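You operate a simulated robot arm through the tools that you are given. There is no shell and no other tool. Be economical: measure what you need, move in short steps, check, and stop when the job is done.

You are at the controls of a simulated robot arm. One attempt, no reset.

JOB
Tamp the tray at D30 level, wipe its rim and stand it on the zeroed scale.
Fine: zero the empty scale before the tray goes on; put the tamper with the green band and the wipe beside the mat back where they were. What is to be rubbed or washed off counts as gone when no trace of it is left.

Only the result counts: the job must be done as asked and must still hold three seconds after the hand-in. Knocking over, shifting, dropping, spilling or breaking anything else fails it.

ROBOT AND FRAMES
A 7-joint arm with a two-finger gripper on a trunk, on a base that drives. Base frame: it is fixed to the floor where the robot stands at the start and does not move with it; the origin is under the middle of the robot, x ahead of it, y to its left, z up; the surface under the hand at the start is at about z = 0.75. Lengths are in m, angles in rad, forces in N, time in s.
With the tool pointing down near the work surface it reaches from about 0.3 to 0.74 m from the robot's upright axis, wherever it stands. Its first joint turns from -2.897 to 2.897 rad. Places, roughly: plate of the bench scale [0.7, 0.3, 0.8]; wipe (9x6x3 cm) [0.5, -0.4, 0.8]. Payload 2.94 kg.
Tool frame: the origin (TCP) lies between the finger pads and is the grasp point; the fingertips stand 0.03 m ahead of it; z points along the fingers, y is the line along which they close. Largest opening 0.138 m; the body of the gripper starts 0.109 m behind the TCP.
Orientation is that of the tool frame in the base frame, as [roll, pitch, yaw] about the fixed x, y, z axes, in that order (R = Rz(yaw) Ry(pitch) Rx(roll)). With the fingers straight down and closing along the base's y, the tool's x points along the base's -x, its y along +y and its z along -z.

CONTROLS
- The arm moves only by the tool send_rows. Its argument "rows" is a list that holds one entry, the list of rows, each a list of 7 numbers: the shift along the base's x, y, z in m, then the turn, a rotation vector about the base's x, y, z in rad, then the finger opening in m, from 0 to 0.138. In form: [[[x, y, z, ax, ay, az, grip], ...]]. A call has 1 to 20 rows; each row shifts and turns the commanded pose from where the row before left it. Rows are played at 5 a second. More than 0.05 m and 0.15 rad between two rows, or a gripper value outside its range, and nothing of the call is played. A pose out of reach is approached as far as the arm can. The call stops where the force on the tool passes 40 N (or 10 N more than at its start, if that is more) or the arm is blocked; 0.2 s more then pass. The fingers move at their own pace and stop on an object; they squeeze with about 32 N. The grip force told is the motor's: it shows also when the fingers shut on nothing. Time passes only in rows, and 0.2 s behind the last, so rows that do not move let the fingers close. The reply holds the time, the measured pose of the TCP, the force on the tool along the base axes, the opening and the grip force, in the units named above and with some noise, with the torque about the TCP (base axes, N m) and any sound that the robot's microphone picked up, and new pictures: "pictures" is both (left out), scene, wrist or none.
- Cameras (640 x 400 px; columns grow to the right, rows downward): "scene" is now at [-0.0013, 0.1309, 1.4411]; the picture's right is [-0.06, -1.00, 0.00], its down [-0.73, 0.04, -0.68] and it looks along [0.68, -0.04, -0.73] (base axes); focal length 265 px, centre (320, 200). "wrist" rides on the gripper at [0.071, 0.019, -0.146] in the tool frame; the picture's right is [-0.26, 0.97, 0.00], its down [-0.85, -0.23, -0.48] and it looks along [-0.46, -0.12, 0.88] (tool axes); focal length 280 px, centre (320, 200). There is no depth. A picture from a camera that has moved, and an enlarged one, comes with that camera's place and axes in the base frame and with its lens.
- raise_lower(by): slides the trunk up (or, below 0, down) by that many m; the arm and the scene camera ride with it, the base frame stays. It gives what a move gives, with no picture.
- steer(legs): drives the robot by 1 to 6 legs, each [ahead, left, turn to the left] in m, m and rad, along the robot's own axes; the way and the turn of a leg run together, so that a leg with both is an arc; at most 1.5 m and 3.142 rad a leg. The arm and the cameras ride along, it lands a little off, and it stops where it bumps. It gives what a move gives, and a new picture of the scene camera.
- pan_tilt(pan, tilt): turns the head with the scene camera to pan (to the left, within 1.501 rad either way) and tilt (down, from -0.506 to 1.204), counted from straight ahead of the robot. It gives what a move gives, and a new picture of the scene camera.
- zoom(camera, box): a new picture of the part [left, top, right, bottom] of that camera's present view, enlarged. It takes no simulated time.
- sign_off(): hands the job in; it is judged then, once.

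Work in short steps. Places have to be worked out from the pictures, the camera data and where the tool is seen: move nearer, look again, correct. Check each grasp and each placing, and mend what went wrong. You have 120 turns and 260 pictures in all, those below and enlarged ones among them. Open the gripper and draw the arm clear of the work before you hand the job in, unless the task says otherwise; then end with one line.

The tools are called after "Call:" as name(argument=value, ...) on one line, values as JSON. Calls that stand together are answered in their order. send_rows: Moves the arm, as the interface text tells. Its arguments: {"type":"object","properties":{"rows":{"type":"array","items":{"type":"array","items":{"type":"array","items":{"type":"number"}}}},"pictures":{"type":"string","enum":["both","scene","wrist","none"]}},"required":["rows"]} The other tools are called the same way: raise_lower (by) slides the trunk up or down; steer (legs) drives the base; pan_tilt (pan, tilt) turns the head that bears the scene camera; zoom (camera, box) takes an enlarged picture of a part of a camera's view; sign_off () hands the job in.

At the start:

```text
time_s: 0.0
position: [0.4301, -0.0482, 1.0485]
ee_rot: [-3.142, -0.001, -3.141]
force: [0.5, 0.8, -0.9]
wrist_torque: [-0.01, 0.02, 0.04]
width: 0.1382
gripper_force: 0.0
trunk travel left (down, up): [-0.3, 0.154]
robot x, y, heading: [0.0017, 0.0021, 0.002]
head pan, tilt: [-0.058, 0.817]
```

scene: 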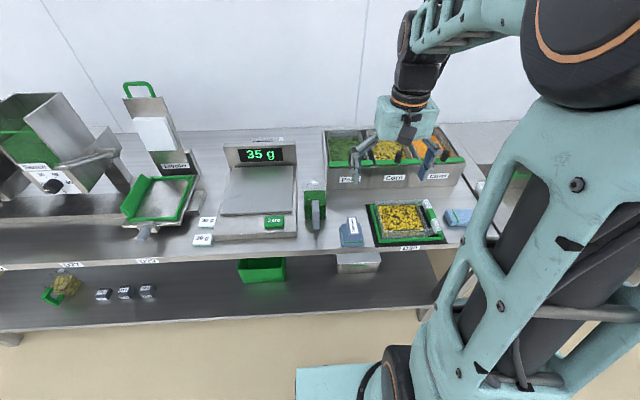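
wrist: 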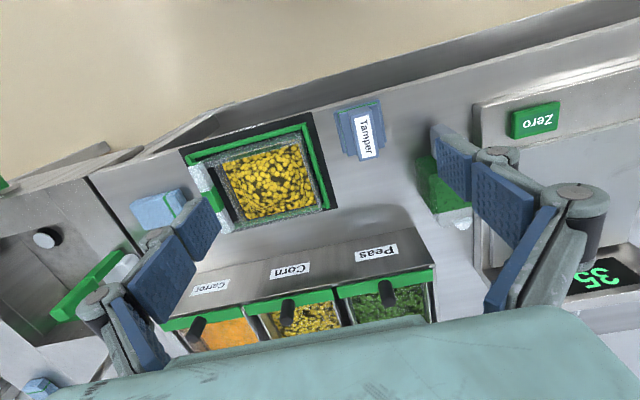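

The scene shows the tray on a dark mat, bench scale reading 35 g, and several tamper-like things. I zoom to identify them.

Call:
zoom(camera="scene", box=[180, 120, 340, 260])

Call:
zoom(camera="scene", box=[330, 170, 490, 270])

Call:
zoom(camera="wrist", box=[120, 80, 440, 280])

Call:
zoom(camera="scene", box=[0, 60, 200, 310])

```text
2.86 times, centred on (260, 190) of scene
camera zoom: at [-0.0013, 0.1309, 1.4411], right [-0.06, -1.0, 0.0], down [-0.73, 0.04, -0.68], along [0.68, -0.04, -0.73], focal length 758 px, centre (491, 229)
```

zoom: 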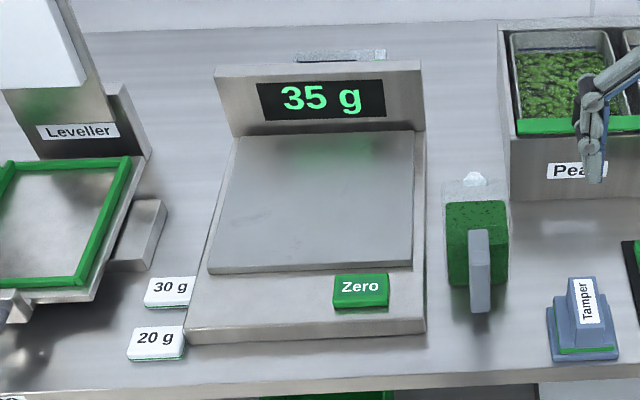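

```text
4.00 times, centred on (410, 220) of scene
camera zoom: at [-0.0013, 0.1309, 1.4411], right [-0.06, -1.0, 0.0], down [-0.73, 0.04, -0.68], along [0.68, -0.04, -0.73], focal length 1061 px, centre (-40, 120)
```

zoom: 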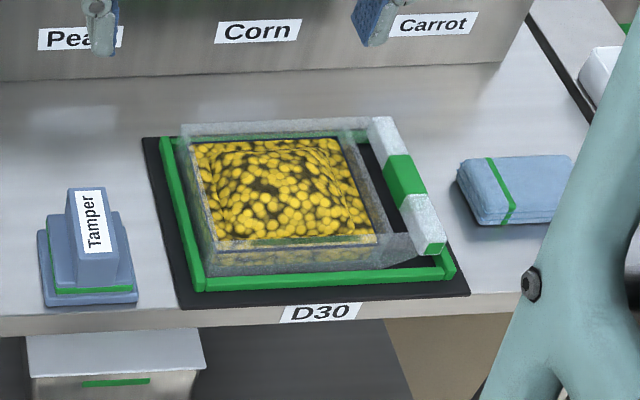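

```text
2.00 times, centred on (280, 180) of wrist
camera zoom: at [0.3591, -0.029, 1.1936], right [0.26, 0.97, 0.0], down [0.85, -0.23, 0.48], along [0.46, -0.12, -0.88], focal length 561 px, centre (400, 240)
```

zoom: 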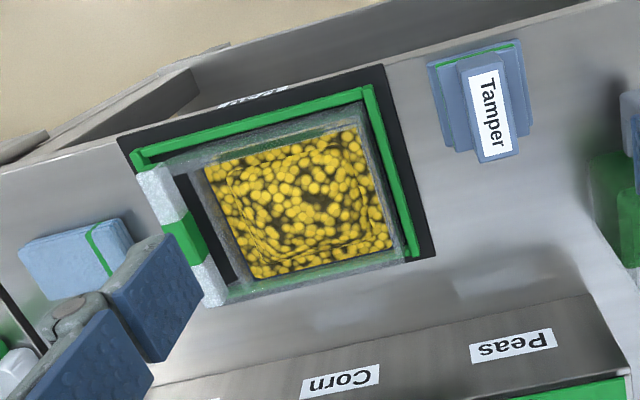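

```text
1.60 times, centred on (100, 185) of scene
camera zoom: at [-0.0013, 0.1309, 1.4411], right [-0.06, -1.0, 0.0], down [-0.73, 0.04, -0.68], along [0.68, -0.04, -0.73], focal length 424 px, centre (672, 224)
```

zoom: 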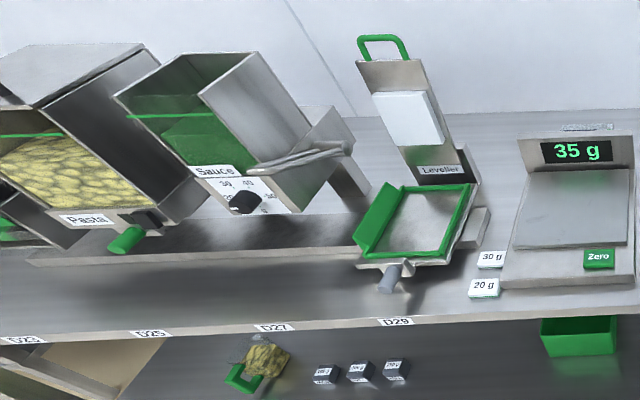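

The tamper looks to be at about (0.47, 0.0), the tray at (0.52, -0.17) and the wipe at (0.51, -0.37). I move the wrist camera nearer the tray to see the rim and the food.

Call:
send_rows(rows=[[[0.0, -0.03, -0.025, 0, 0, 0, 0.138], [0.0, -0.03, -0.025, 0, 0, 0, 0.138], [0.0, -0.03, -0.025, 0, 0, 0, 0.138], [0.0, -0.02, -0.025, 0, 0, 0, 0.138], [0, 0, 0, 0, 0, 0, 0.138]]])

```text
time_s: 1.2
position: [0.4325, -0.1603, 0.9455]
ee_rot: [3.141, -0.002, -3.141]
force: [0.2, 0.2, -0.1]
wrist_torque: [0.04, 0.01, 0.0]
width: 0.1382
gripper_force: 0.0
trunk travel left (down, up): [-0.3, 0.154]
robot x, y, heading: [-0.0005, -0.0028, 0.002]
head pan, tilt: [-0.058, 0.817]
camera scene: at [-0.0013, 0.1308, 1.4412], right [-0.06, -1.0, 0.0], down [-0.73, 0.04, -0.68], along [0.68, -0.04, -0.73], focal length 265 px, centre (320, 200)
camera wrist: at [0.3616, -0.1415, 1.0921], right [0.26, 0.97, 0.0], down [0.85, -0.23, 0.48], along [0.46, -0.12, -0.88], focal length 280 px, centre (320, 200)
```

scene: 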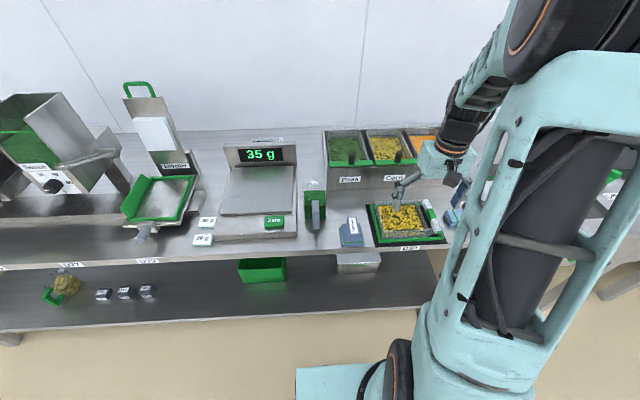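
wrist: 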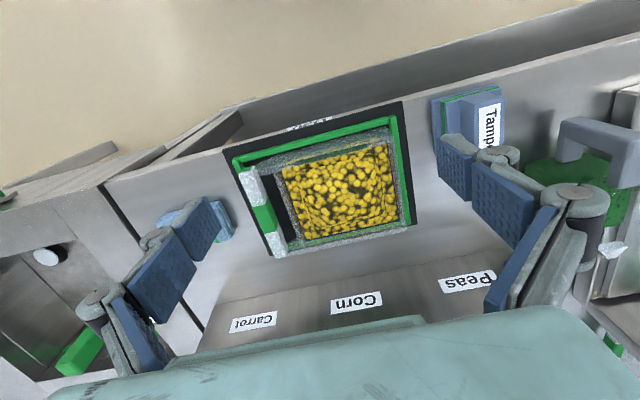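

Call:
zoom(camera="wrist", box=[220, 90, 430, 270])

Call:
zoom(camera="wrist", box=[420, 70, 640, 260])

Call:
zoom(camera="scene", box=[360, 190, 460, 255])

```text
2.22 times, centred on (325, 180) of wrist
camera zoom: at [0.3616, -0.1415, 1.0921], right [0.26, 0.97, 0.0], down [0.85, -0.23, 0.48], along [0.46, -0.12, -0.88], focal length 623 px, centre (309, 244)
```

zoom: 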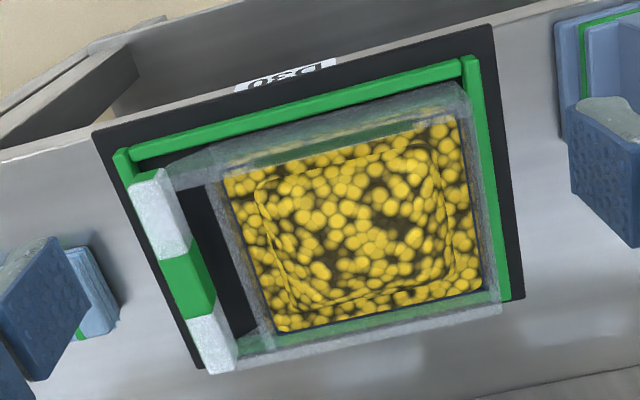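

```text
2.11 times, centred on (530, 165) of wrist
camera zoom: at [0.3616, -0.1415, 1.0921], right [0.26, 0.97, 0.0], down [0.85, -0.23, 0.48], along [0.46, -0.12, -0.88], focal length 590 px, centre (-122, 274)
```

zoom: 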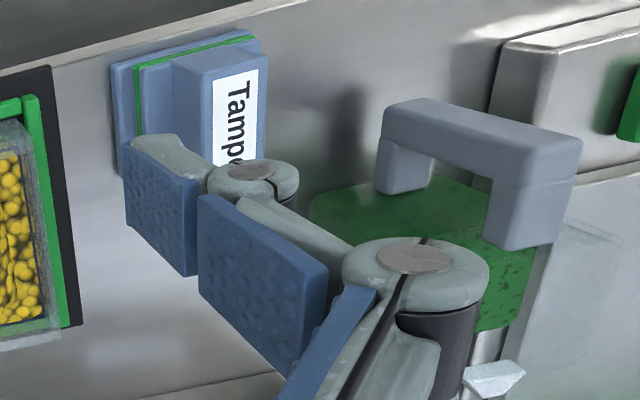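

```text
6.15 times, centred on (410, 222) of scene
camera zoom: at [-0.0013, 0.1308, 1.4412], right [-0.06, -1.0, 0.0], down [-0.73, 0.04, -0.68], along [0.68, -0.04, -0.73], focal length 1632 px, centre (-234, 62)
```

zoom: 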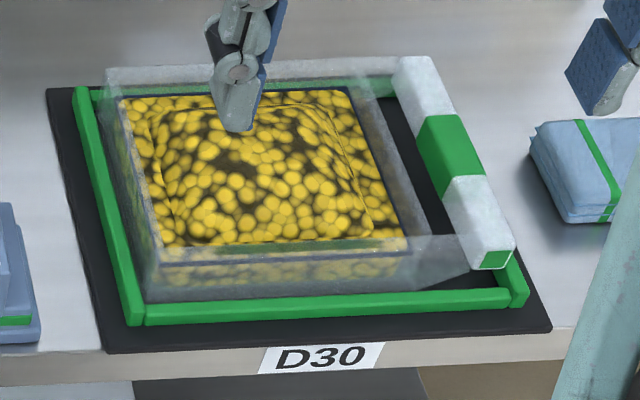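

The tray is a clear tray with a white/green side handle in a green nest, the corn domed in the middle. Next I look at the tamper from above.

Call:
send_rows(rows=[[[-0.01, 0.04, 0.0, 0, 0, 0, 0.138], [-0.01, 0.04, 0.0, 0, 0, 0, 0.138], [-0.01, 0.04, 0.0, 0, 0, 0, 0.138], [0.0, 0.04, 0, 0, 0, 0, 0.138], [0, 0, 0, 0, 0, 0, 0.138]]])

Call:
zoom(camera="wrist", box=[200, 50, 440, 200])

Call:
zoom(camera="scene", box=[330, 190, 460, 270])

```text
time_s: 2.4
position: [0.3989, 0.0016, 0.9511]
ee_rot: [-3.141, 0.0, -3.141]
force: [-0.5, -0.6, 0.4]
wrist_torque: [0.02, -0.01, 0.0]
width: 0.1379
gripper_force: 0.2
trunk travel left (down, up): [-0.3, 0.154]
robot x, y, heading: [-0.0005, -0.0009, -0.005]
head pan, tilt: [-0.058, 0.817]
camera scene: at [-0.0013, 0.131, 1.4411], right [-0.06, -1.0, 0.0], down [-0.73, 0.04, -0.68], along [0.68, -0.04, -0.73], focal length 265 px, centre (320, 200)
camera wrist: at [0.3287, 0.0199, 1.0955], right [0.26, 0.96, 0.0], down [0.85, -0.23, 0.48], along [0.46, -0.13, -0.88], focal length 280 px, centre (320, 200)
```

scene: 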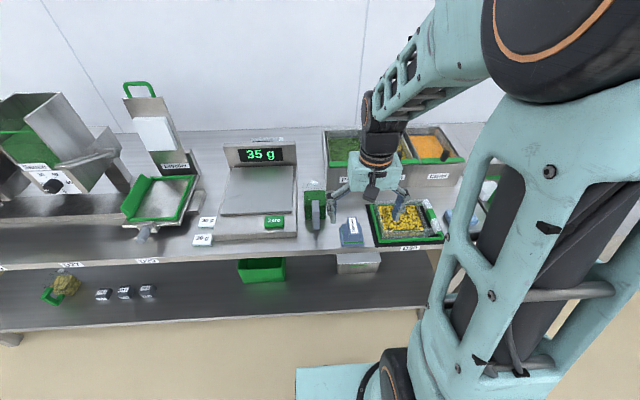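
wrist: 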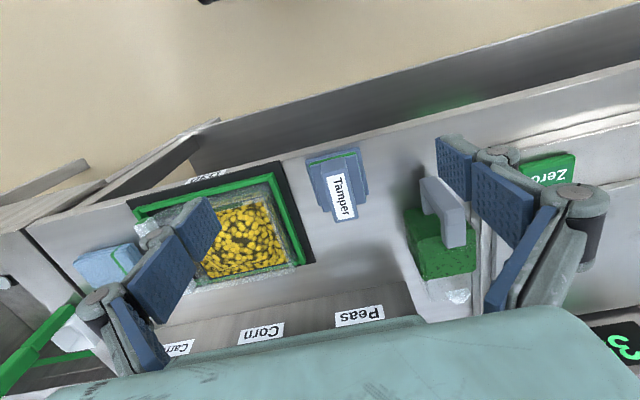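

```text
2.67 times, centred on (320, 125) of wrist
camera zoom: at [0.3287, 0.0199, 1.0955], right [0.26, 0.96, 0.0], down [0.85, -0.23, 0.48], along [0.46, -0.13, -0.88], focal length 748 px, centre (320, 400)
```

zoom: 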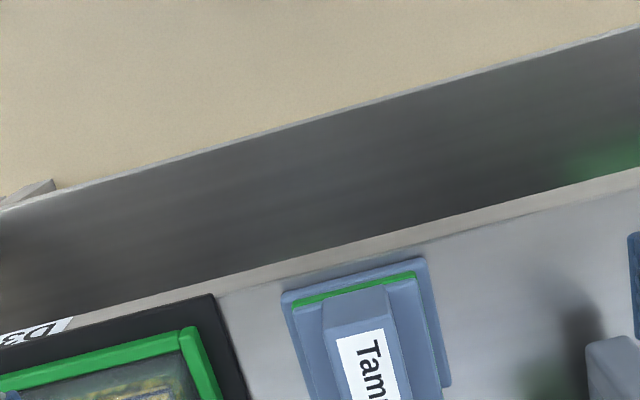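

```text
4.92 times, centred on (395, 230) of scene
camera zoom: at [-0.0013, 0.131, 1.4411], right [-0.06, -1.0, 0.0], down [-0.73, 0.04, -0.68], along [0.68, -0.04, -0.73], focal length 1306 px, centre (-49, 52)
```

zoom: 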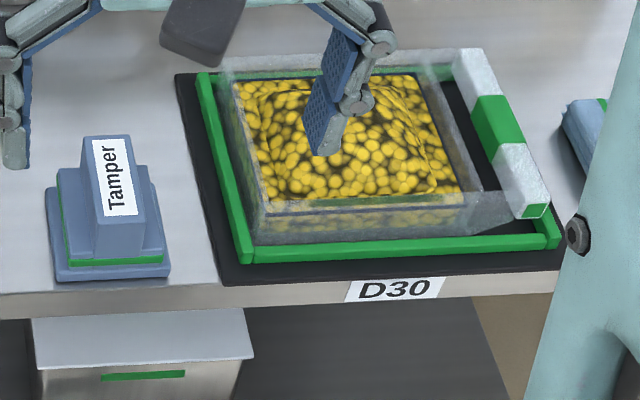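

The tamper handle's top is at about (0.473, 0.005, 0.817), roughly 2.8 cm wide in y and 5.8 cm long in x. I move above it with a narrower opening.

Call:
send_rows(rows=[[[0.037, 0.002, -0.02, 0, 0, 0, 0.08], [0.037, 0.002, -0.02, 0, 0, 0, 0.08], [0, 0, -0.03, 0, 0, 0, 0.08], [0, 0, 0, 0, 0, 0, 0.08]]])

Call:
zoom(camera="scene", box=[310, 170, 440, 260])

```text
time_s: 3.4
position: [0.4723, 0.0073, 0.8789]
ee_rot: [3.141, 0.001, 3.141]
force: [0.1, 0.4, 0.1]
wrist_torque: [-0.02, 0.02, 0.0]
width: 0.0798
gripper_force: 0.0
trunk travel left (down, up): [-0.3, 0.154]
robot x, y, heading: [0.0018, -0.0016, -0.002]
head pan, tilt: [-0.058, 0.817]
camera scene: at [-0.0013, 0.1309, 1.4411], right [-0.06, -1.0, 0.0], down [-0.73, 0.04, -0.68], along [0.68, -0.04, -0.73], focal length 265 px, centre (320, 200)
camera wrist: at [0.4023, 0.0258, 1.0239], right [0.26, 0.97, 0.0], down [0.85, -0.23, 0.48], along [0.46, -0.12, -0.88], focal length 280 px, centre (320, 200)
```

scene: 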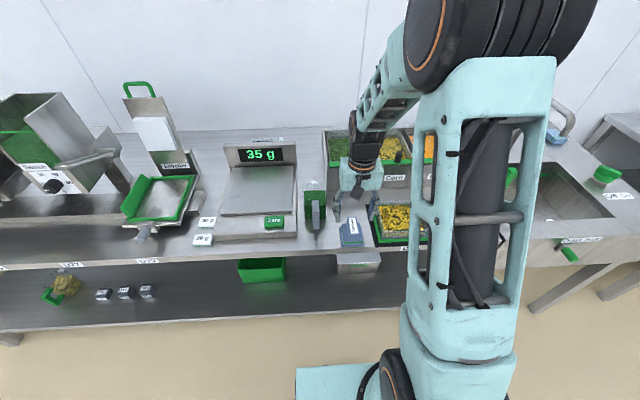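
wrist: 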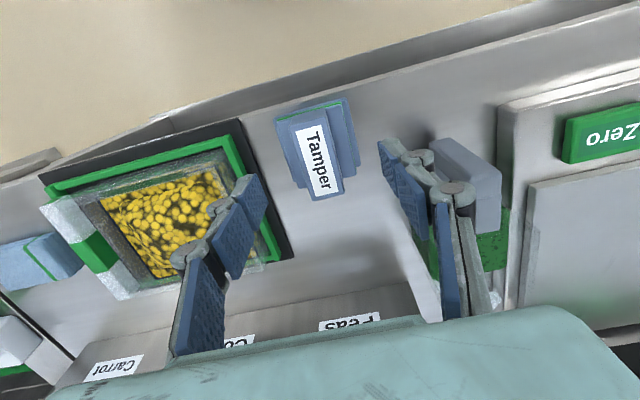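

```text
4.44 times, centred on (375, 215) of scene
camera zoom: at [-0.0013, 0.1309, 1.4411], right [-0.06, -1.0, 0.0], down [-0.73, 0.04, -0.68], along [0.68, -0.04, -0.73], focal length 1179 px, centre (76, 133)
```

zoom: 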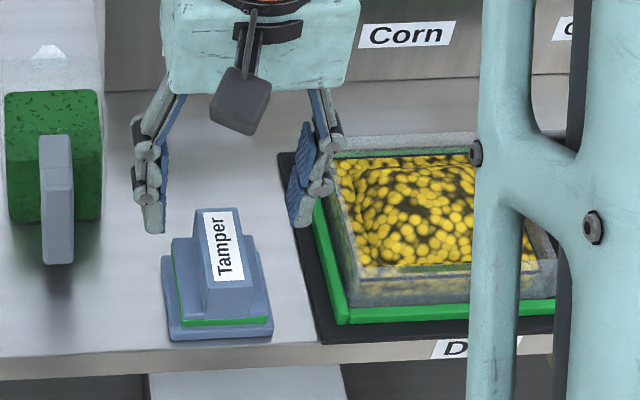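

The tamper is aligned with the fingers and centred. I descend to about z 0.812 and close.

Call:
send_rows(rows=[[[0.001, -0.002, -0.035, 0, 0, 0, 0.08], [0, 0, -0.032, 0, 0, 0, 0.08], [0, 0, 0, 0, 0, 0, 0.02], [0, 0, 0, 0, 0, 0, 0.02], [0, 0, 0, 0, 0, 0, 0.02], [0, 0, 0, 0, 0, 0, 0.02]]])

Call:
zoom(camera="scene", box=[310, 170, 440, 260])

```text
time_s: 4.8
position: [0.4724, 0.0047, 0.8117]
ee_rot: [3.141, 0.0, -3.14]
force: [-0.4, -0.5, -0.2]
wrist_torque: [0.02, 0.01, -0.01]
width: 0.0292
gripper_force: 32.0
trunk travel left (down, up): [-0.3, 0.154]
robot x, y, heading: [-0.0002, -0.0023, 0.002]
head pan, tilt: [-0.058, 0.817]
camera scene: at [-0.0012, 0.1309, 1.4411], right [-0.06, -1.0, 0.0], down [-0.73, 0.04, -0.68], along [0.68, -0.04, -0.73], focal length 265 px, centre (320, 200)
camera wrist: at [0.4025, 0.0231, 0.9579], right [0.26, 0.97, 0.0], down [0.85, -0.23, 0.48], along [0.46, -0.12, -0.88], focal length 280 px, centre (320, 200)
```

scene: 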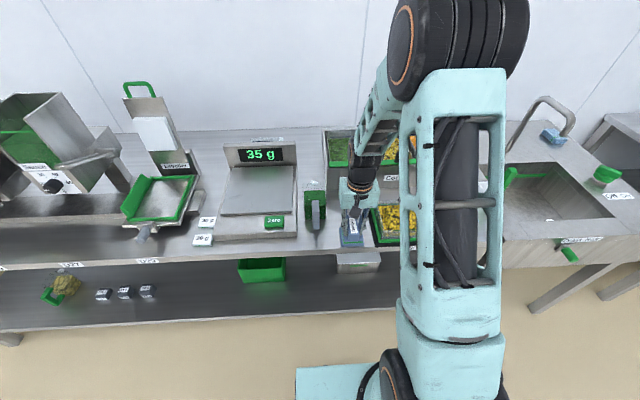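
wrist: 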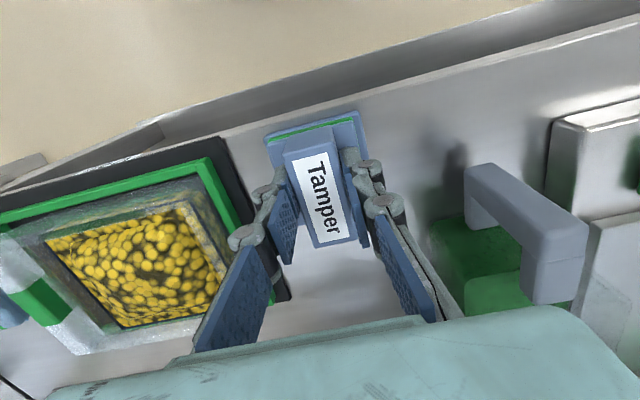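

```text
4.44 times, centred on (375, 215) of scene
camera zoom: at [-0.0012, 0.1309, 1.4411], right [-0.06, -1.0, 0.0], down [-0.73, 0.04, -0.68], along [0.68, -0.04, -0.73], focal length 1179 px, centre (76, 133)
```

zoom: 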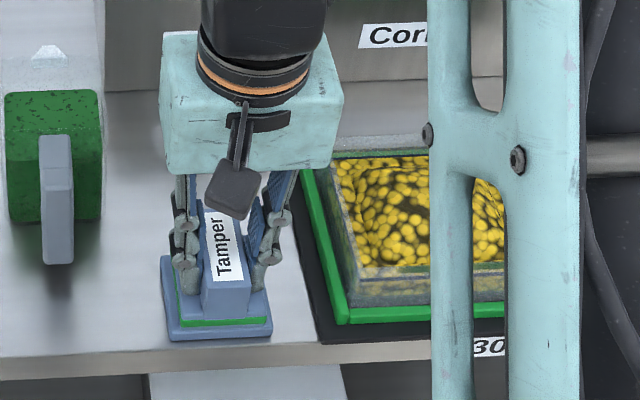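

The tamper is gripped (width 29 mm, grip 32 N). I measure its sole against the TCP before lifting.

Call:
zoom(camera="wrist", box=[240, 90, 400, 260])

Call:
send_rows(rows=[[[0, 0, 0.02, 0, 0, 0, 0.02], [0, 0, 0.03, 0, 0, 0, 0.02], [0, 0, 0.04, 0, 0, 0, 0.02], [0, 0, 0.04, 0, 0, 0, 0.02], [0, 0, 0, 0, 0, 0, 0.02]]])

Call:
zoom(camera="scene", box=[310, 150, 440, 260])

Call:
zoom(camera="wrist", box=[20, 80, 260, 270])

```text
2.35 times, centred on (320, 175) of wrist
camera zoom: at [0.4025, 0.0231, 0.9579], right [0.26, 0.97, 0.0], down [0.85, -0.23, 0.48], along [0.46, -0.12, -0.88], focal length 660 px, centre (320, 259)
```

zoom: 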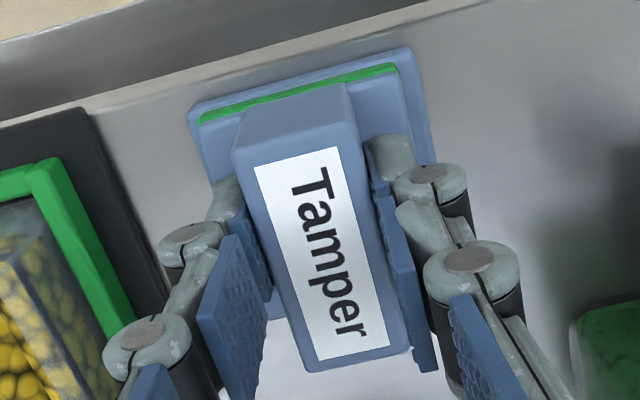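

```text
time_s: 6.0
position: [0.4765, 0.0034, 0.9401]
ee_rot: [3.14, -0.001, 3.142]
force: [0.4, 0.1, -1.2]
wrist_torque: [0.0, 0.03, 0.02]
width: 0.0294
gripper_force: 32.1
trunk travel left (down, up): [-0.3, 0.154]
robot x, y, heading: [0.0013, 0.0015, -0.005]
head pan, tilt: [-0.058, 0.817]
camera scene: at [-0.0013, 0.1309, 1.4411], right [-0.06, -1.0, 0.0], down [-0.73, 0.04, -0.68], along [0.68, -0.04, -0.73], focal length 265 px, centre (320, 200)
camera wrist: at [0.4056, 0.0218, 1.0861], right [0.26, 0.97, 0.0], down [0.85, -0.23, 0.48], along [0.46, -0.12, -0.88], focal length 280 px, centre (320, 200)
```

scene: 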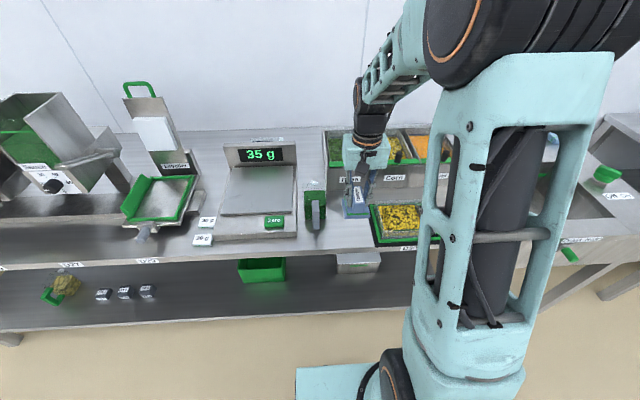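
wrist: 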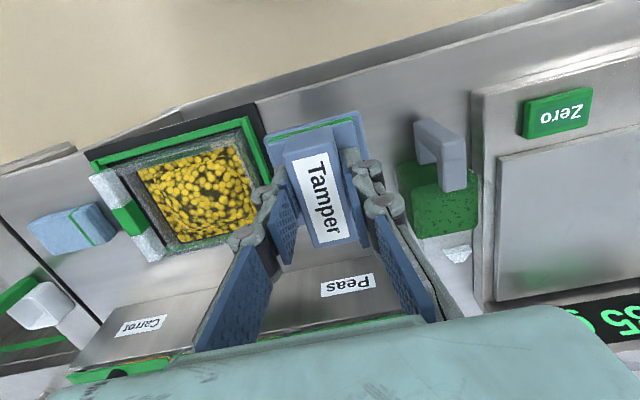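

```text
3.64 times, centred on (375, 205) of scene
camera zoom: at [-0.0013, 0.1309, 1.4411], right [-0.06, -1.0, 0.0], down [-0.73, 0.04, -0.68], along [0.68, -0.04, -0.73], focal length 964 px, centre (120, 182)
```

zoom: 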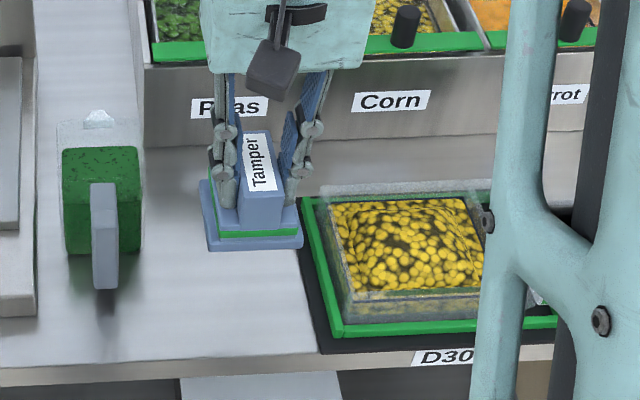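

```text
2.11 times, centred on (140, 175) of wrist
camera zoom: at [0.4056, 0.0218, 1.0861], right [0.26, 0.97, 0.0], down [0.85, -0.23, 0.48], along [0.46, -0.12, -0.88], focal length 590 px, centre (699, 253)
```

zoom: 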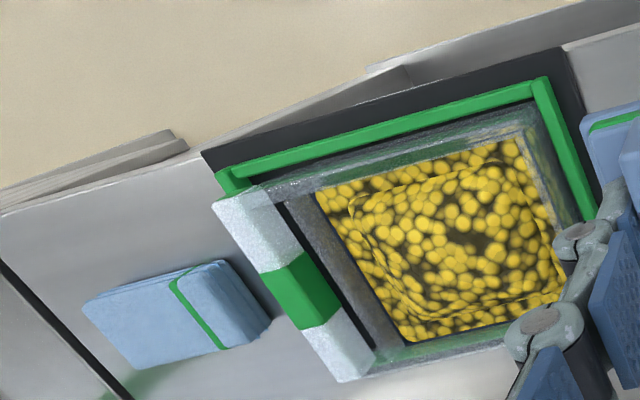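

Sole is about 6.5×7.4 cm, 6 cm below the TCP and centred ~5 mm ahead of it. I carry it over the tray centre (about (0.522, -0.154)) and look.

Call:
send_rows(rows=[[[0.01, -0.04, 0.0, 0, 0, 0, 0.02], [0.01, -0.04, 0.0, 0, 0, 0, 0.02], [0.01, -0.04, 0.0, 0, 0, 0, 0.02], [0.0105, -0.037, -0.03, 0, 0, 0, 0.02], [0, 0, 0, 0, 0, 0, 0.02]]])

Call:
zoom(camera="wrist", box=[200, 70, 460, 270])

Call:
zoom(camera="scene", box=[340, 150, 470, 260])

```text
time_s: 7.2
position: [0.5157, -0.1532, 0.9105]
ee_rot: [3.141, 0.001, 3.141]
force: [-0.6, 0.3, -1.6]
wrist_torque: [0.02, 0.03, -0.01]
width: 0.0291
gripper_force: 32.2
trunk travel left (down, up): [-0.3, 0.154]
robot x, y, heading: [0.0022, -0.0039, 0.002]
head pan, tilt: [-0.058, 0.817]
camera scene: at [-0.001, 0.1307, 1.4412], right [-0.06, -1.0, 0.0], down [-0.73, 0.04, -0.68], along [0.68, -0.04, -0.73], focal length 265 px, centre (320, 200)
camera wrist: at [0.4452, -0.1342, 1.0564], right [0.26, 0.97, 0.0], down [0.85, -0.23, 0.48], along [0.46, -0.12, -0.88], focal length 280 px, centre (320, 200)
```

scene: 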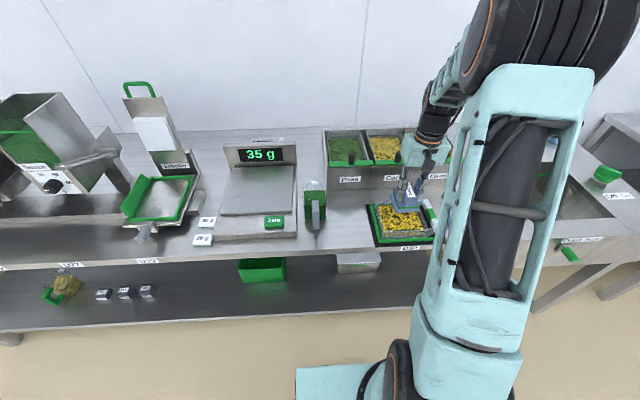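
wrist: 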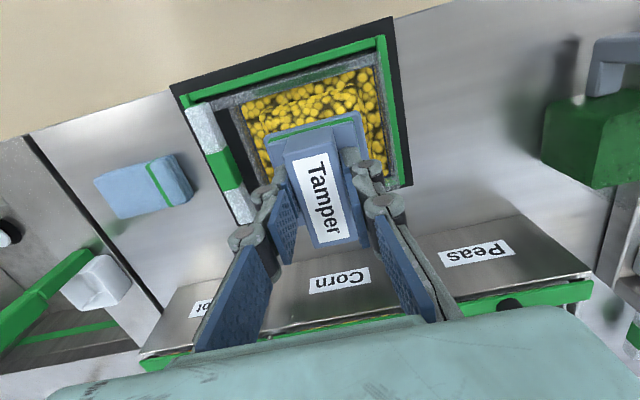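

```text
2.00 times, centred on (330, 170) of wrist
camera zoom: at [0.4452, -0.1342, 1.0564], right [0.26, 0.97, 0.0], down [0.85, -0.23, 0.48], along [0.46, -0.12, -0.88], focal length 561 px, centre (300, 260)
```

zoom: 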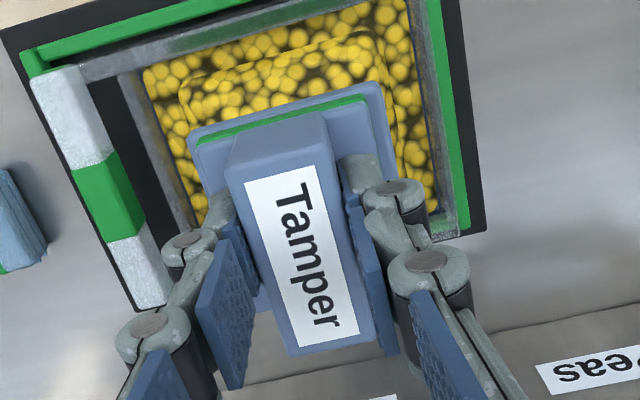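

```text
3.64 times, centred on (405, 205) of scene
camera zoom: at [-0.001, 0.1307, 1.4412], right [-0.06, -1.0, 0.0], down [-0.73, 0.04, -0.68], along [0.68, -0.04, -0.73], focal length 964 px, centre (11, 182)
```

zoom: 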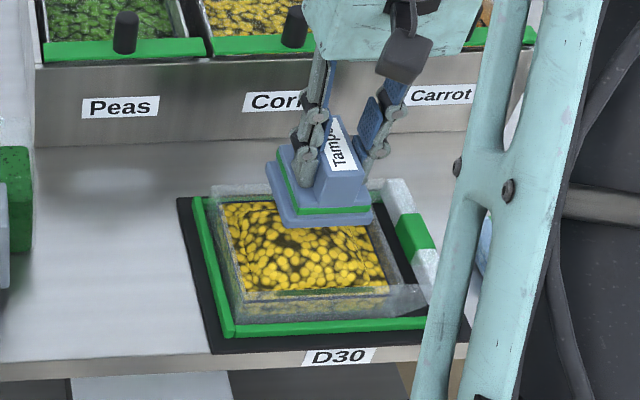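

Interior spans roughly x 0.471–0.577, y −0.2145 to −0.0915. I lower onto the centre in small steps and watch the force.

Call:
send_rows(rows=[[[0.0005, 0.0, -0.02, 0, 0, 0, 0.02], [0.0, 0.0, -0.015, 0, 0, 0, 0.02], [0, 0, -0.006, 0, 0, 0, 0.02], [0, 0, -0.004, 0, 0, 0, 0.02], [0, 0, -0.003, 0, 0, 0, 0.02], [0, 0, 0, 0, 0, 0, 0.02]]])

Call:
zoom(camera="scene", box=[340, 150, 470, 260])

```text
time_s: 8.6
position: [0.5161, -0.1538, 0.8623]
ee_rot: [-3.14, -0.001, 3.141]
force: [0.1, 0.3, -1.5]
wrist_torque: [0.02, -0.02, 0.03]
width: 0.0295
gripper_force: 32.5
trunk travel left (down, up): [-0.3, 0.154]
robot x, y, heading: [0.0018, 0.0026, -0.003]
head pan, tilt: [-0.058, 0.817]
camera scene: at [-0.0012, 0.1308, 1.4411], right [-0.06, -1.0, 0.0], down [-0.73, 0.04, -0.68], along [0.68, -0.04, -0.73], focal length 265 px, centre (320, 200)
camera wrist: at [0.445, -0.1345, 1.0082], right [0.26, 0.97, 0.0], down [0.85, -0.23, 0.48], along [0.46, -0.12, -0.88], focal length 280 px, centre (320, 200)
```

scene: 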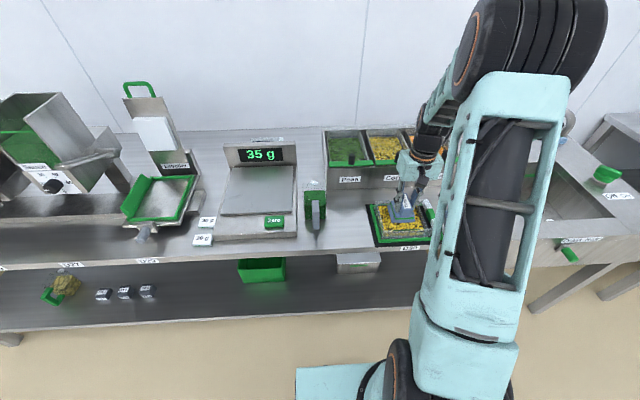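
wrist: 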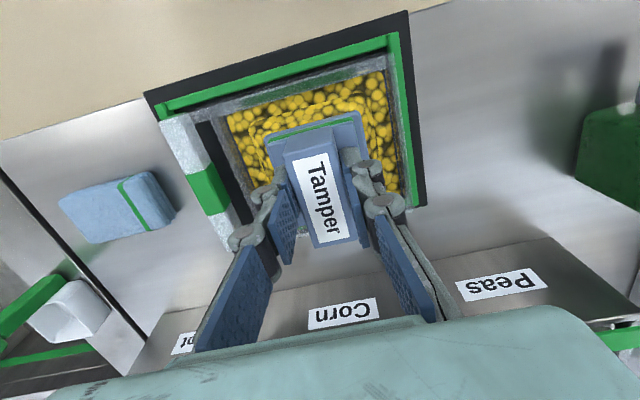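

```text
3.64 times, centred on (405, 205) of scene
camera zoom: at [-0.0012, 0.1308, 1.4411], right [-0.06, -1.0, 0.0], down [-0.73, 0.04, -0.68], along [0.68, -0.04, -0.73], focal length 964 px, centre (11, 182)
```

zoom: 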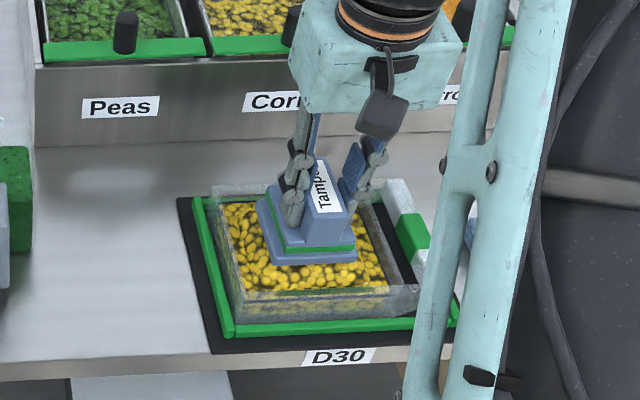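

No contact force yet at sole z≈0.80. I continue down in small steps.

Call:
send_rows(rows=[[[0, 0, -0.003, 0, 0, 0, 0.02], [0, 0, -0.003, 0, 0, 0, 0.02], [0, 0, -0.003, 0, 0, 0, 0.02], [0, 0, -0.003, 0, 0, 0, 0.02], [0, 0, 0, 0, 0, 0, 0.02]]])

Call:
zoom(camera="scene", box=[360, 170, 450, 250])

```text
time_s: 9.8
position: [0.5149, -0.1535, 0.8506]
ee_rot: [-3.141, 0.001, 3.141]
force: [0.0, -0.1, -1.6]
wrist_torque: [0.02, -0.01, -0.02]
width: 0.029
gripper_force: 31.7
trunk travel left (down, up): [-0.3, 0.154]
robot x, y, heading: [0.003, 0.0003, 0.004]
head pan, tilt: [-0.058, 0.817]
camera scene: at [-0.0012, 0.1308, 1.4411], right [-0.06, -1.0, 0.0], down [-0.73, 0.04, -0.68], along [0.68, -0.04, -0.73], focal length 265 px, centre (320, 200)
camera wrist: at [0.4452, -0.1346, 0.9959], right [0.26, 0.97, 0.0], down [0.85, -0.23, 0.48], along [0.46, -0.12, -0.88], focal length 280 px, centre (320, 200)
```

scene: 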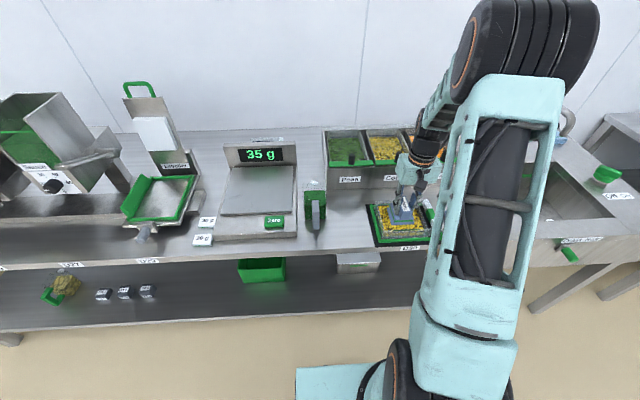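
wrist: 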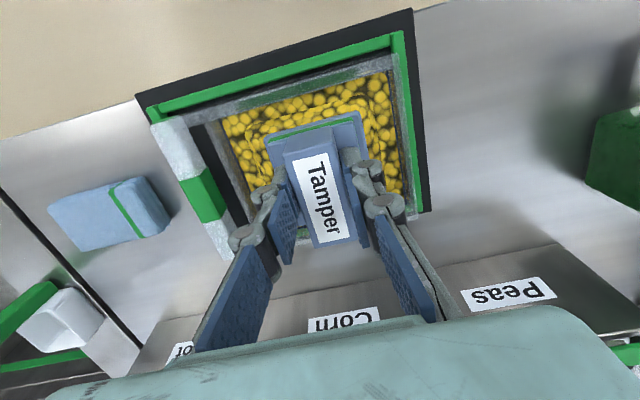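

```text
5.00 times, centred on (405, 210) of scene
camera zoom: at [-0.0012, 0.1308, 1.4411], right [-0.06, -1.0, 0.0], down [-0.73, 0.04, -0.68], along [0.68, -0.04, -0.73], focal length 1326 px, centre (-105, 150)
```

zoom: 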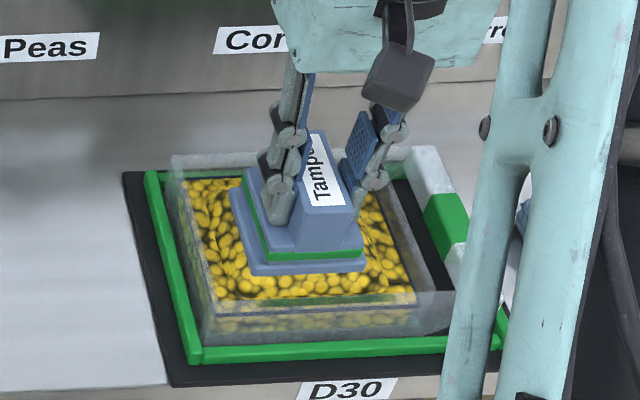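

Still no contact. I continue down slowly.

Call:
send_rows(rows=[[[0, 0, -0.002, 0, 0, 0, 0.02], [0, 0, -0.002, 0, 0, 0, 0.02], [0, 0, -0.002, 0, 0, 0, 0.02], [0, 0, -0.002, 0, 0, 0, 0.02], [0, 0, 0, 0, 0, 0, 0.02]]], pictures="wrist")

Call:
zoom(camera="scene", box=[360, 170, 450, 250])

```text
time_s: 11.0
position: [0.5167, -0.1532, 0.8427]
ee_rot: [-3.141, 0.0, -3.141]
force: [0.0, -0.2, -0.8]
wrist_torque: [0.04, 0.01, 0.01]
width: 0.029
gripper_force: 32.4
trunk travel left (down, up): [-0.3, 0.154]
robot x, y, heading: [0.0039, 0.0017, 0.003]
head pan, tilt: [-0.058, 0.817]
camera wrist: at [0.4455, -0.1339, 0.9885], right [0.26, 0.97, 0.0], down [0.85, -0.23, 0.48], along [0.46, -0.12, -0.88], focal length 280 px, centre (320, 200)
```

wrist: 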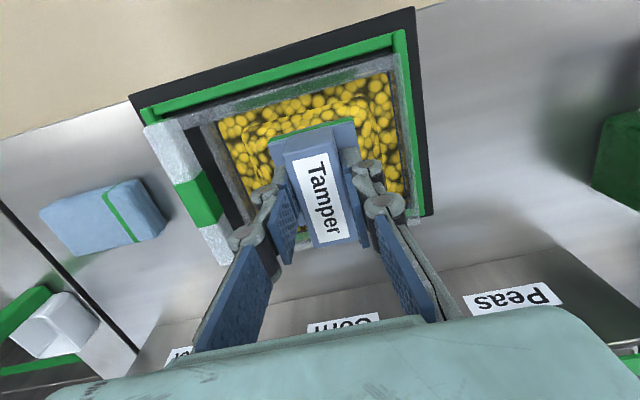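

```text
5.00 times, centred on (405, 210) of scene
camera zoom: at [-0.0012, 0.1308, 1.4411], right [-0.06, -1.0, 0.0], down [-0.73, 0.04, -0.68], along [0.68, -0.04, -0.73], focal length 1326 px, centre (-105, 150)
```

zoom: 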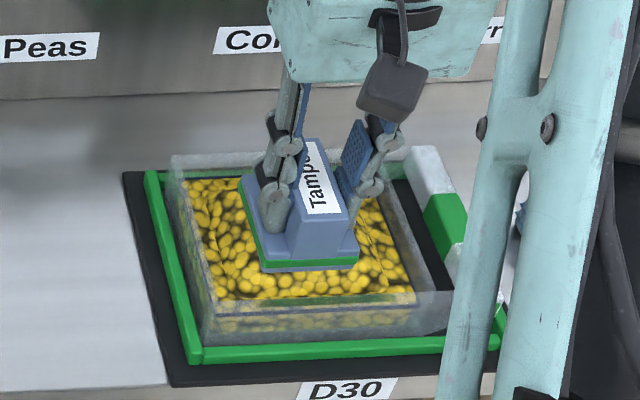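

The sole is sinking into the visible dome with little force. I continue.

Call:
send_rows(rows=[[[0, 0, -0.002, 0, 0, 0, 0.02], [0, 0, -0.002, 0, 0, 0, 0.02], [0, 0, 0, 0, 0, 0, 0.02]]], pictures="wrist")

Call:
zoom(camera="scene", box=[360, 170, 450, 250])

```text
time_s: 11.8
position: [0.5164, -0.1524, 0.8419]
ee_rot: [-3.14, 0.005, 3.141]
force: [-2.9, -3.0, 22.5]
wrist_torque: [-0.01, 0.66, 0.07]
width: 0.0292
gripper_force: 31.4
trunk travel left (down, up): [-0.3, 0.154]
robot x, y, heading: [-0.0066, -0.0022, 0.004]
head pan, tilt: [-0.058, 0.817]
camera wrist: at [0.4448, -0.1334, 0.9873], right [0.26, 0.96, 0.0], down [0.85, -0.23, 0.48], along [0.46, -0.13, -0.88], focal length 280 px, centre (320, 200)
```

wrist: 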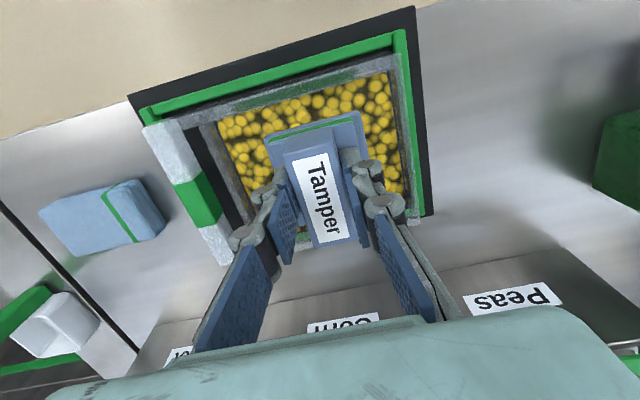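

```text
5.00 times, centred on (405, 210) of scene
camera zoom: at [-0.0036, 0.1313, 1.4414], right [-0.06, -1.0, 0.0], down [-0.73, 0.04, -0.69], along [0.68, -0.04, -0.73], focal length 1326 px, centre (-105, 150)
```

zoom: 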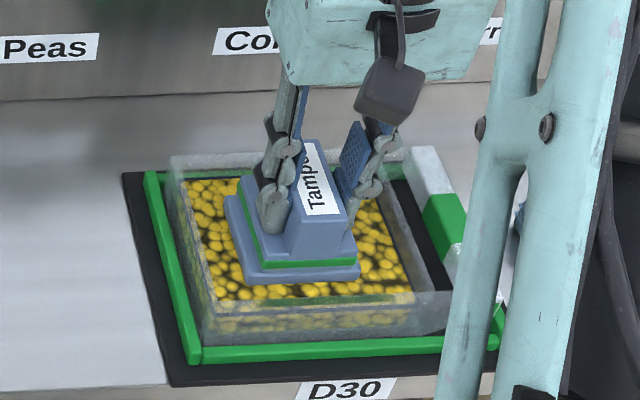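

With ~24 N the dome collapsed and the surface looks flat around the sole. I lift and inspect.

Call:
send_rows(rows=[[[0, 0, 0.01, 0, 0, 0, 0.02], [0, 0, 0.03, 0, 0, 0, 0.02], [0, 0, 0.03, 0, 0, 0, 0.02], [0, 0.03, 0.01, 0, 0, 0, 0.02], [0, 0.05, 0.0, 0, 0, 0, 0.02], [0, 0.04, 0, 0, 0, 0, 0.02], [0, 0, 0, 0, 0, 0, 0.02]]], pictures="wrist")

Call:
zoom(camera="scene", box=[360, 170, 450, 250])

Call:
zoom(camera="wrist", box=[60, 60, 300, 220])

```text
time_s: 13.4
position: [0.5165, -0.0339, 0.9162]
ee_rot: [3.141, 0.0, -3.141]
force: [-0.4, 0.0, -1.2]
wrist_torque: [0.02, 0.05, 0.0]
width: 0.0294
gripper_force: 32.2
trunk travel left (down, up): [-0.3, 0.154]
robot x, y, heading: [0.0015, 0.0015, -0.002]
head pan, tilt: [-0.058, 0.817]
camera wrist: at [0.4465, -0.0145, 1.0625], right [0.26, 0.96, 0.0], down [0.85, -0.23, 0.48], along [0.46, -0.13, -0.88], focal length 280 px, centre (320, 200)
```

wrist: 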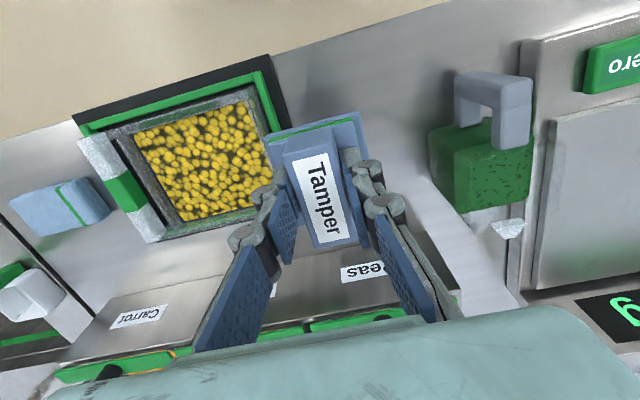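

```text
5.00 times, centred on (405, 210) of scene
camera zoom: at [-0.0012, 0.1309, 1.4411], right [-0.06, -1.0, 0.0], down [-0.73, 0.04, -0.68], along [0.68, -0.04, -0.73], focal length 1326 px, centre (-105, 150)
```

zoom: 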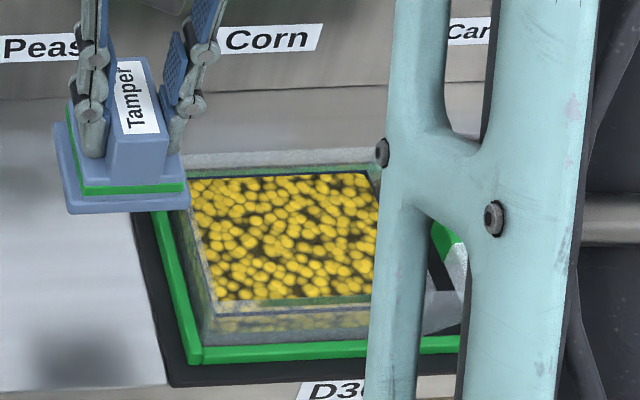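

```text
2.50 times, centred on (180, 140) of wrist
camera zoom: at [0.4465, -0.0145, 1.0625], right [0.26, 0.96, 0.0], down [0.85, -0.23, 0.48], along [0.46, -0.13, -0.88], focal length 701 px, centre (670, 350)
```

zoom: 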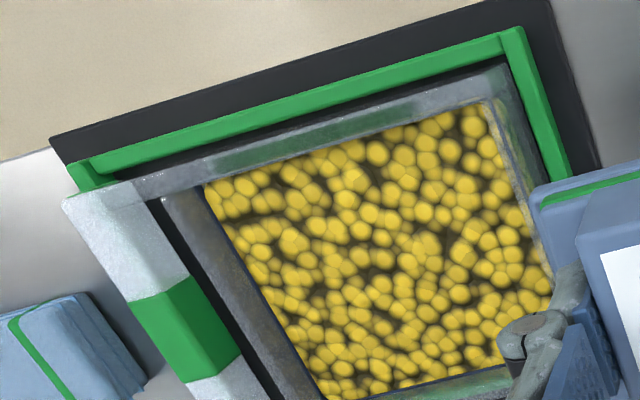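

The corn is now flat to the walls with no dome. I take the tamper back to where it stood, pausing a little above.

Call:
send_rows(rows=[[[-0.022, 0.0193, 0.0, 0, 0, 0, 0.02], [-0.022, 0.0193, -0.02, 0, 0, 0, 0.02], [0, 0, -0.03, 0, 0, 0, 0.02], [0, 0, -0.035, 0, 0, 0, 0.02], [0, 0, 0, 0, 0, 0, 0.02], [0, 0, 0, 0, 0, 0, 0.02]]], pictures="wrist")

Call:
zoom(camera="scene", box=[310, 170, 440, 260])

```text
time_s: 14.8
position: [0.4729, 0.0079, 0.8333]
ee_rot: [-3.141, 0.001, -3.14]
force: [0.6, -0.5, -1.8]
wrist_torque: [-0.02, 0.0, 0.0]
width: 0.0294
gripper_force: 31.7
trunk travel left (down, up): [-0.3, 0.154]
robot x, y, heading: [-0.0027, 0.001, -0.004]
head pan, tilt: [-0.058, 0.817]
camera wrist: at [0.4018, 0.0269, 0.9795], right [0.26, 0.97, 0.0], down [0.85, -0.23, 0.48], along [0.46, -0.12, -0.88], focal length 280 px, centre (320, 200)
```

wrist: 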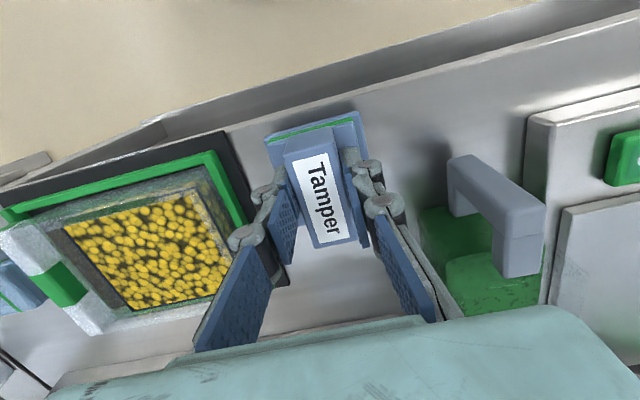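

```text
4.44 times, centred on (375, 215) of scene
camera zoom: at [-0.0013, 0.1309, 1.4411], right [-0.06, -1.0, 0.0], down [-0.73, 0.04, -0.68], along [0.68, -0.04, -0.73], focal length 1179 px, centre (76, 133)
```

zoom: 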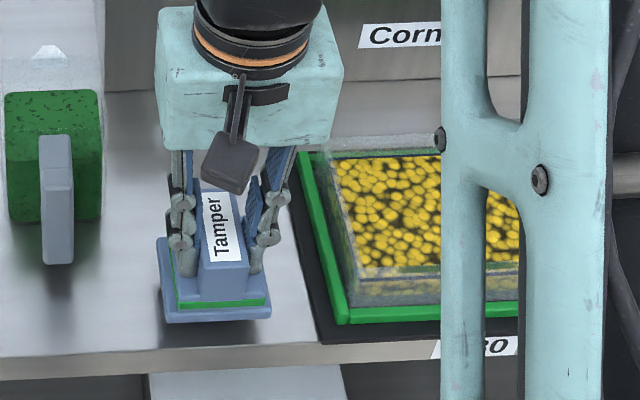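

By my commanded totals I'm +1.6 mm in y and −3 mm in x off the grasp pose, 23 mm high. I correct, set down and release.

Call:
send_rows(rows=[[[0.003, -0.0016, -0.01, 0, 0, 0, 0.02], [0, 0, -0.008, 0, 0, 0, 0.02], [0, 0, -0.0045, 0, 0, 0, 0.02], [0, 0, 0, 0, 0, 0, 0.02]]], pictures="none")

Call:
zoom(camera="scene", box=[310, 170, 440, 260])

```text
time_s: 15.8
position: [0.475, 0.0044, 0.8123]
ee_rot: [-3.141, -0.001, 3.141]
force: [0.2, -0.5, -0.9]
wrist_torque: [0.0, -0.02, 0.02]
width: 0.029
gripper_force: 32.2
trunk travel left (down, up): [-0.3, 0.154]
robot x, y, heading: [0.0019, 0.001, 0.003]
head pan, tilt: [-0.058, 0.817]
```

```text
4.44 times, centred on (375, 215) of scene
camera zoom: at [-0.0012, 0.1309, 1.4411], right [-0.06, -1.0, 0.0], down [-0.73, 0.04, -0.68], along [0.68, -0.04, -0.73], focal length 1179 px, centre (76, 133)
```

zoom: 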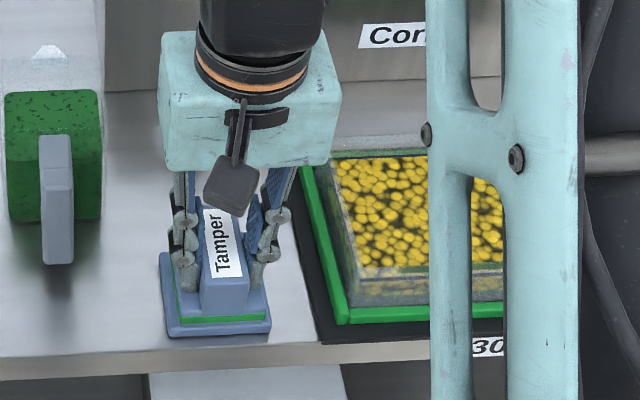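

It's about where it stood (within 1–2 px). I lower 2 mm to touch and release, then rise.

Call:
send_rows(rows=[[[-0.001, 0, -0.001, 0, 0, 0, 0.02], [0, 0, -0.0015, 0, 0, 0, 0.02], [0, 0, 0, 0, 0, 0, 0.02], [0, 0, 0, 0, 0, 0, 0.07], [0, 0, 0, 0, 0, 0, 0.07], [0, 0, 0, 0, 0, 0, 0.07], [0, 0, 0.03, 0, 0, 0, 0.07], [0, 0, 0.04, 0, 0, 0, 0.07], [0, 0, 0.04, 0, 0, 0, 0.07], [0, 0, 0, 0, 0, 0, 0.07]]], pictures="wrist")

Call:
zoom(camera="scene", box=[310, 170, 440, 260])

```text
time_s: 18.0
position: [0.4744, 0.0078, 0.9187]
ee_rot: [3.141, 0.001, 3.141]
force: [0.2, 0.6, 0.4]
wrist_torque: [0.02, 0.02, 0.03]
width: 0.07
gripper_force: 0.0
trunk travel left (down, up): [-0.3, 0.154]
robot x, y, heading: [-0.0011, -0.0002, 0.001]
head pan, tilt: [-0.058, 0.817]
camera wrist: at [0.4038, 0.0264, 1.0649], right [0.26, 0.97, 0.0], down [0.85, -0.23, 0.48], along [0.46, -0.12, -0.88], focal length 280 px, centre (320, 200)
```

wrist: 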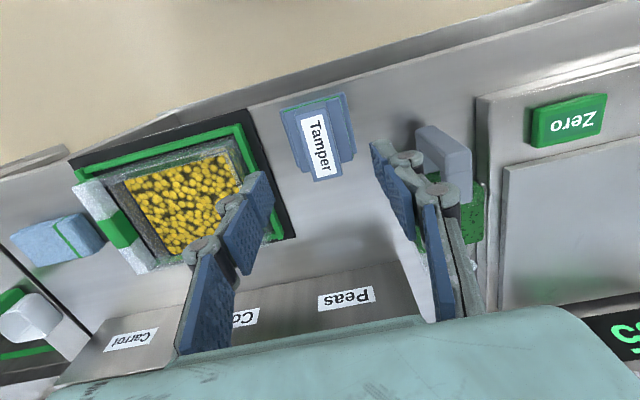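

```text
4.44 times, centred on (375, 215) of scene
camera zoom: at [-0.0015, 0.1309, 1.4411], right [-0.06, -1.0, 0.0], down [-0.73, 0.04, -0.68], along [0.68, -0.04, -0.73], focal length 1179 px, centre (76, 133)
```

zoom: 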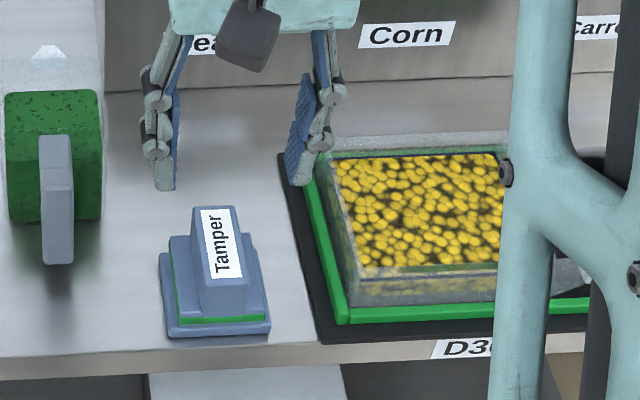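

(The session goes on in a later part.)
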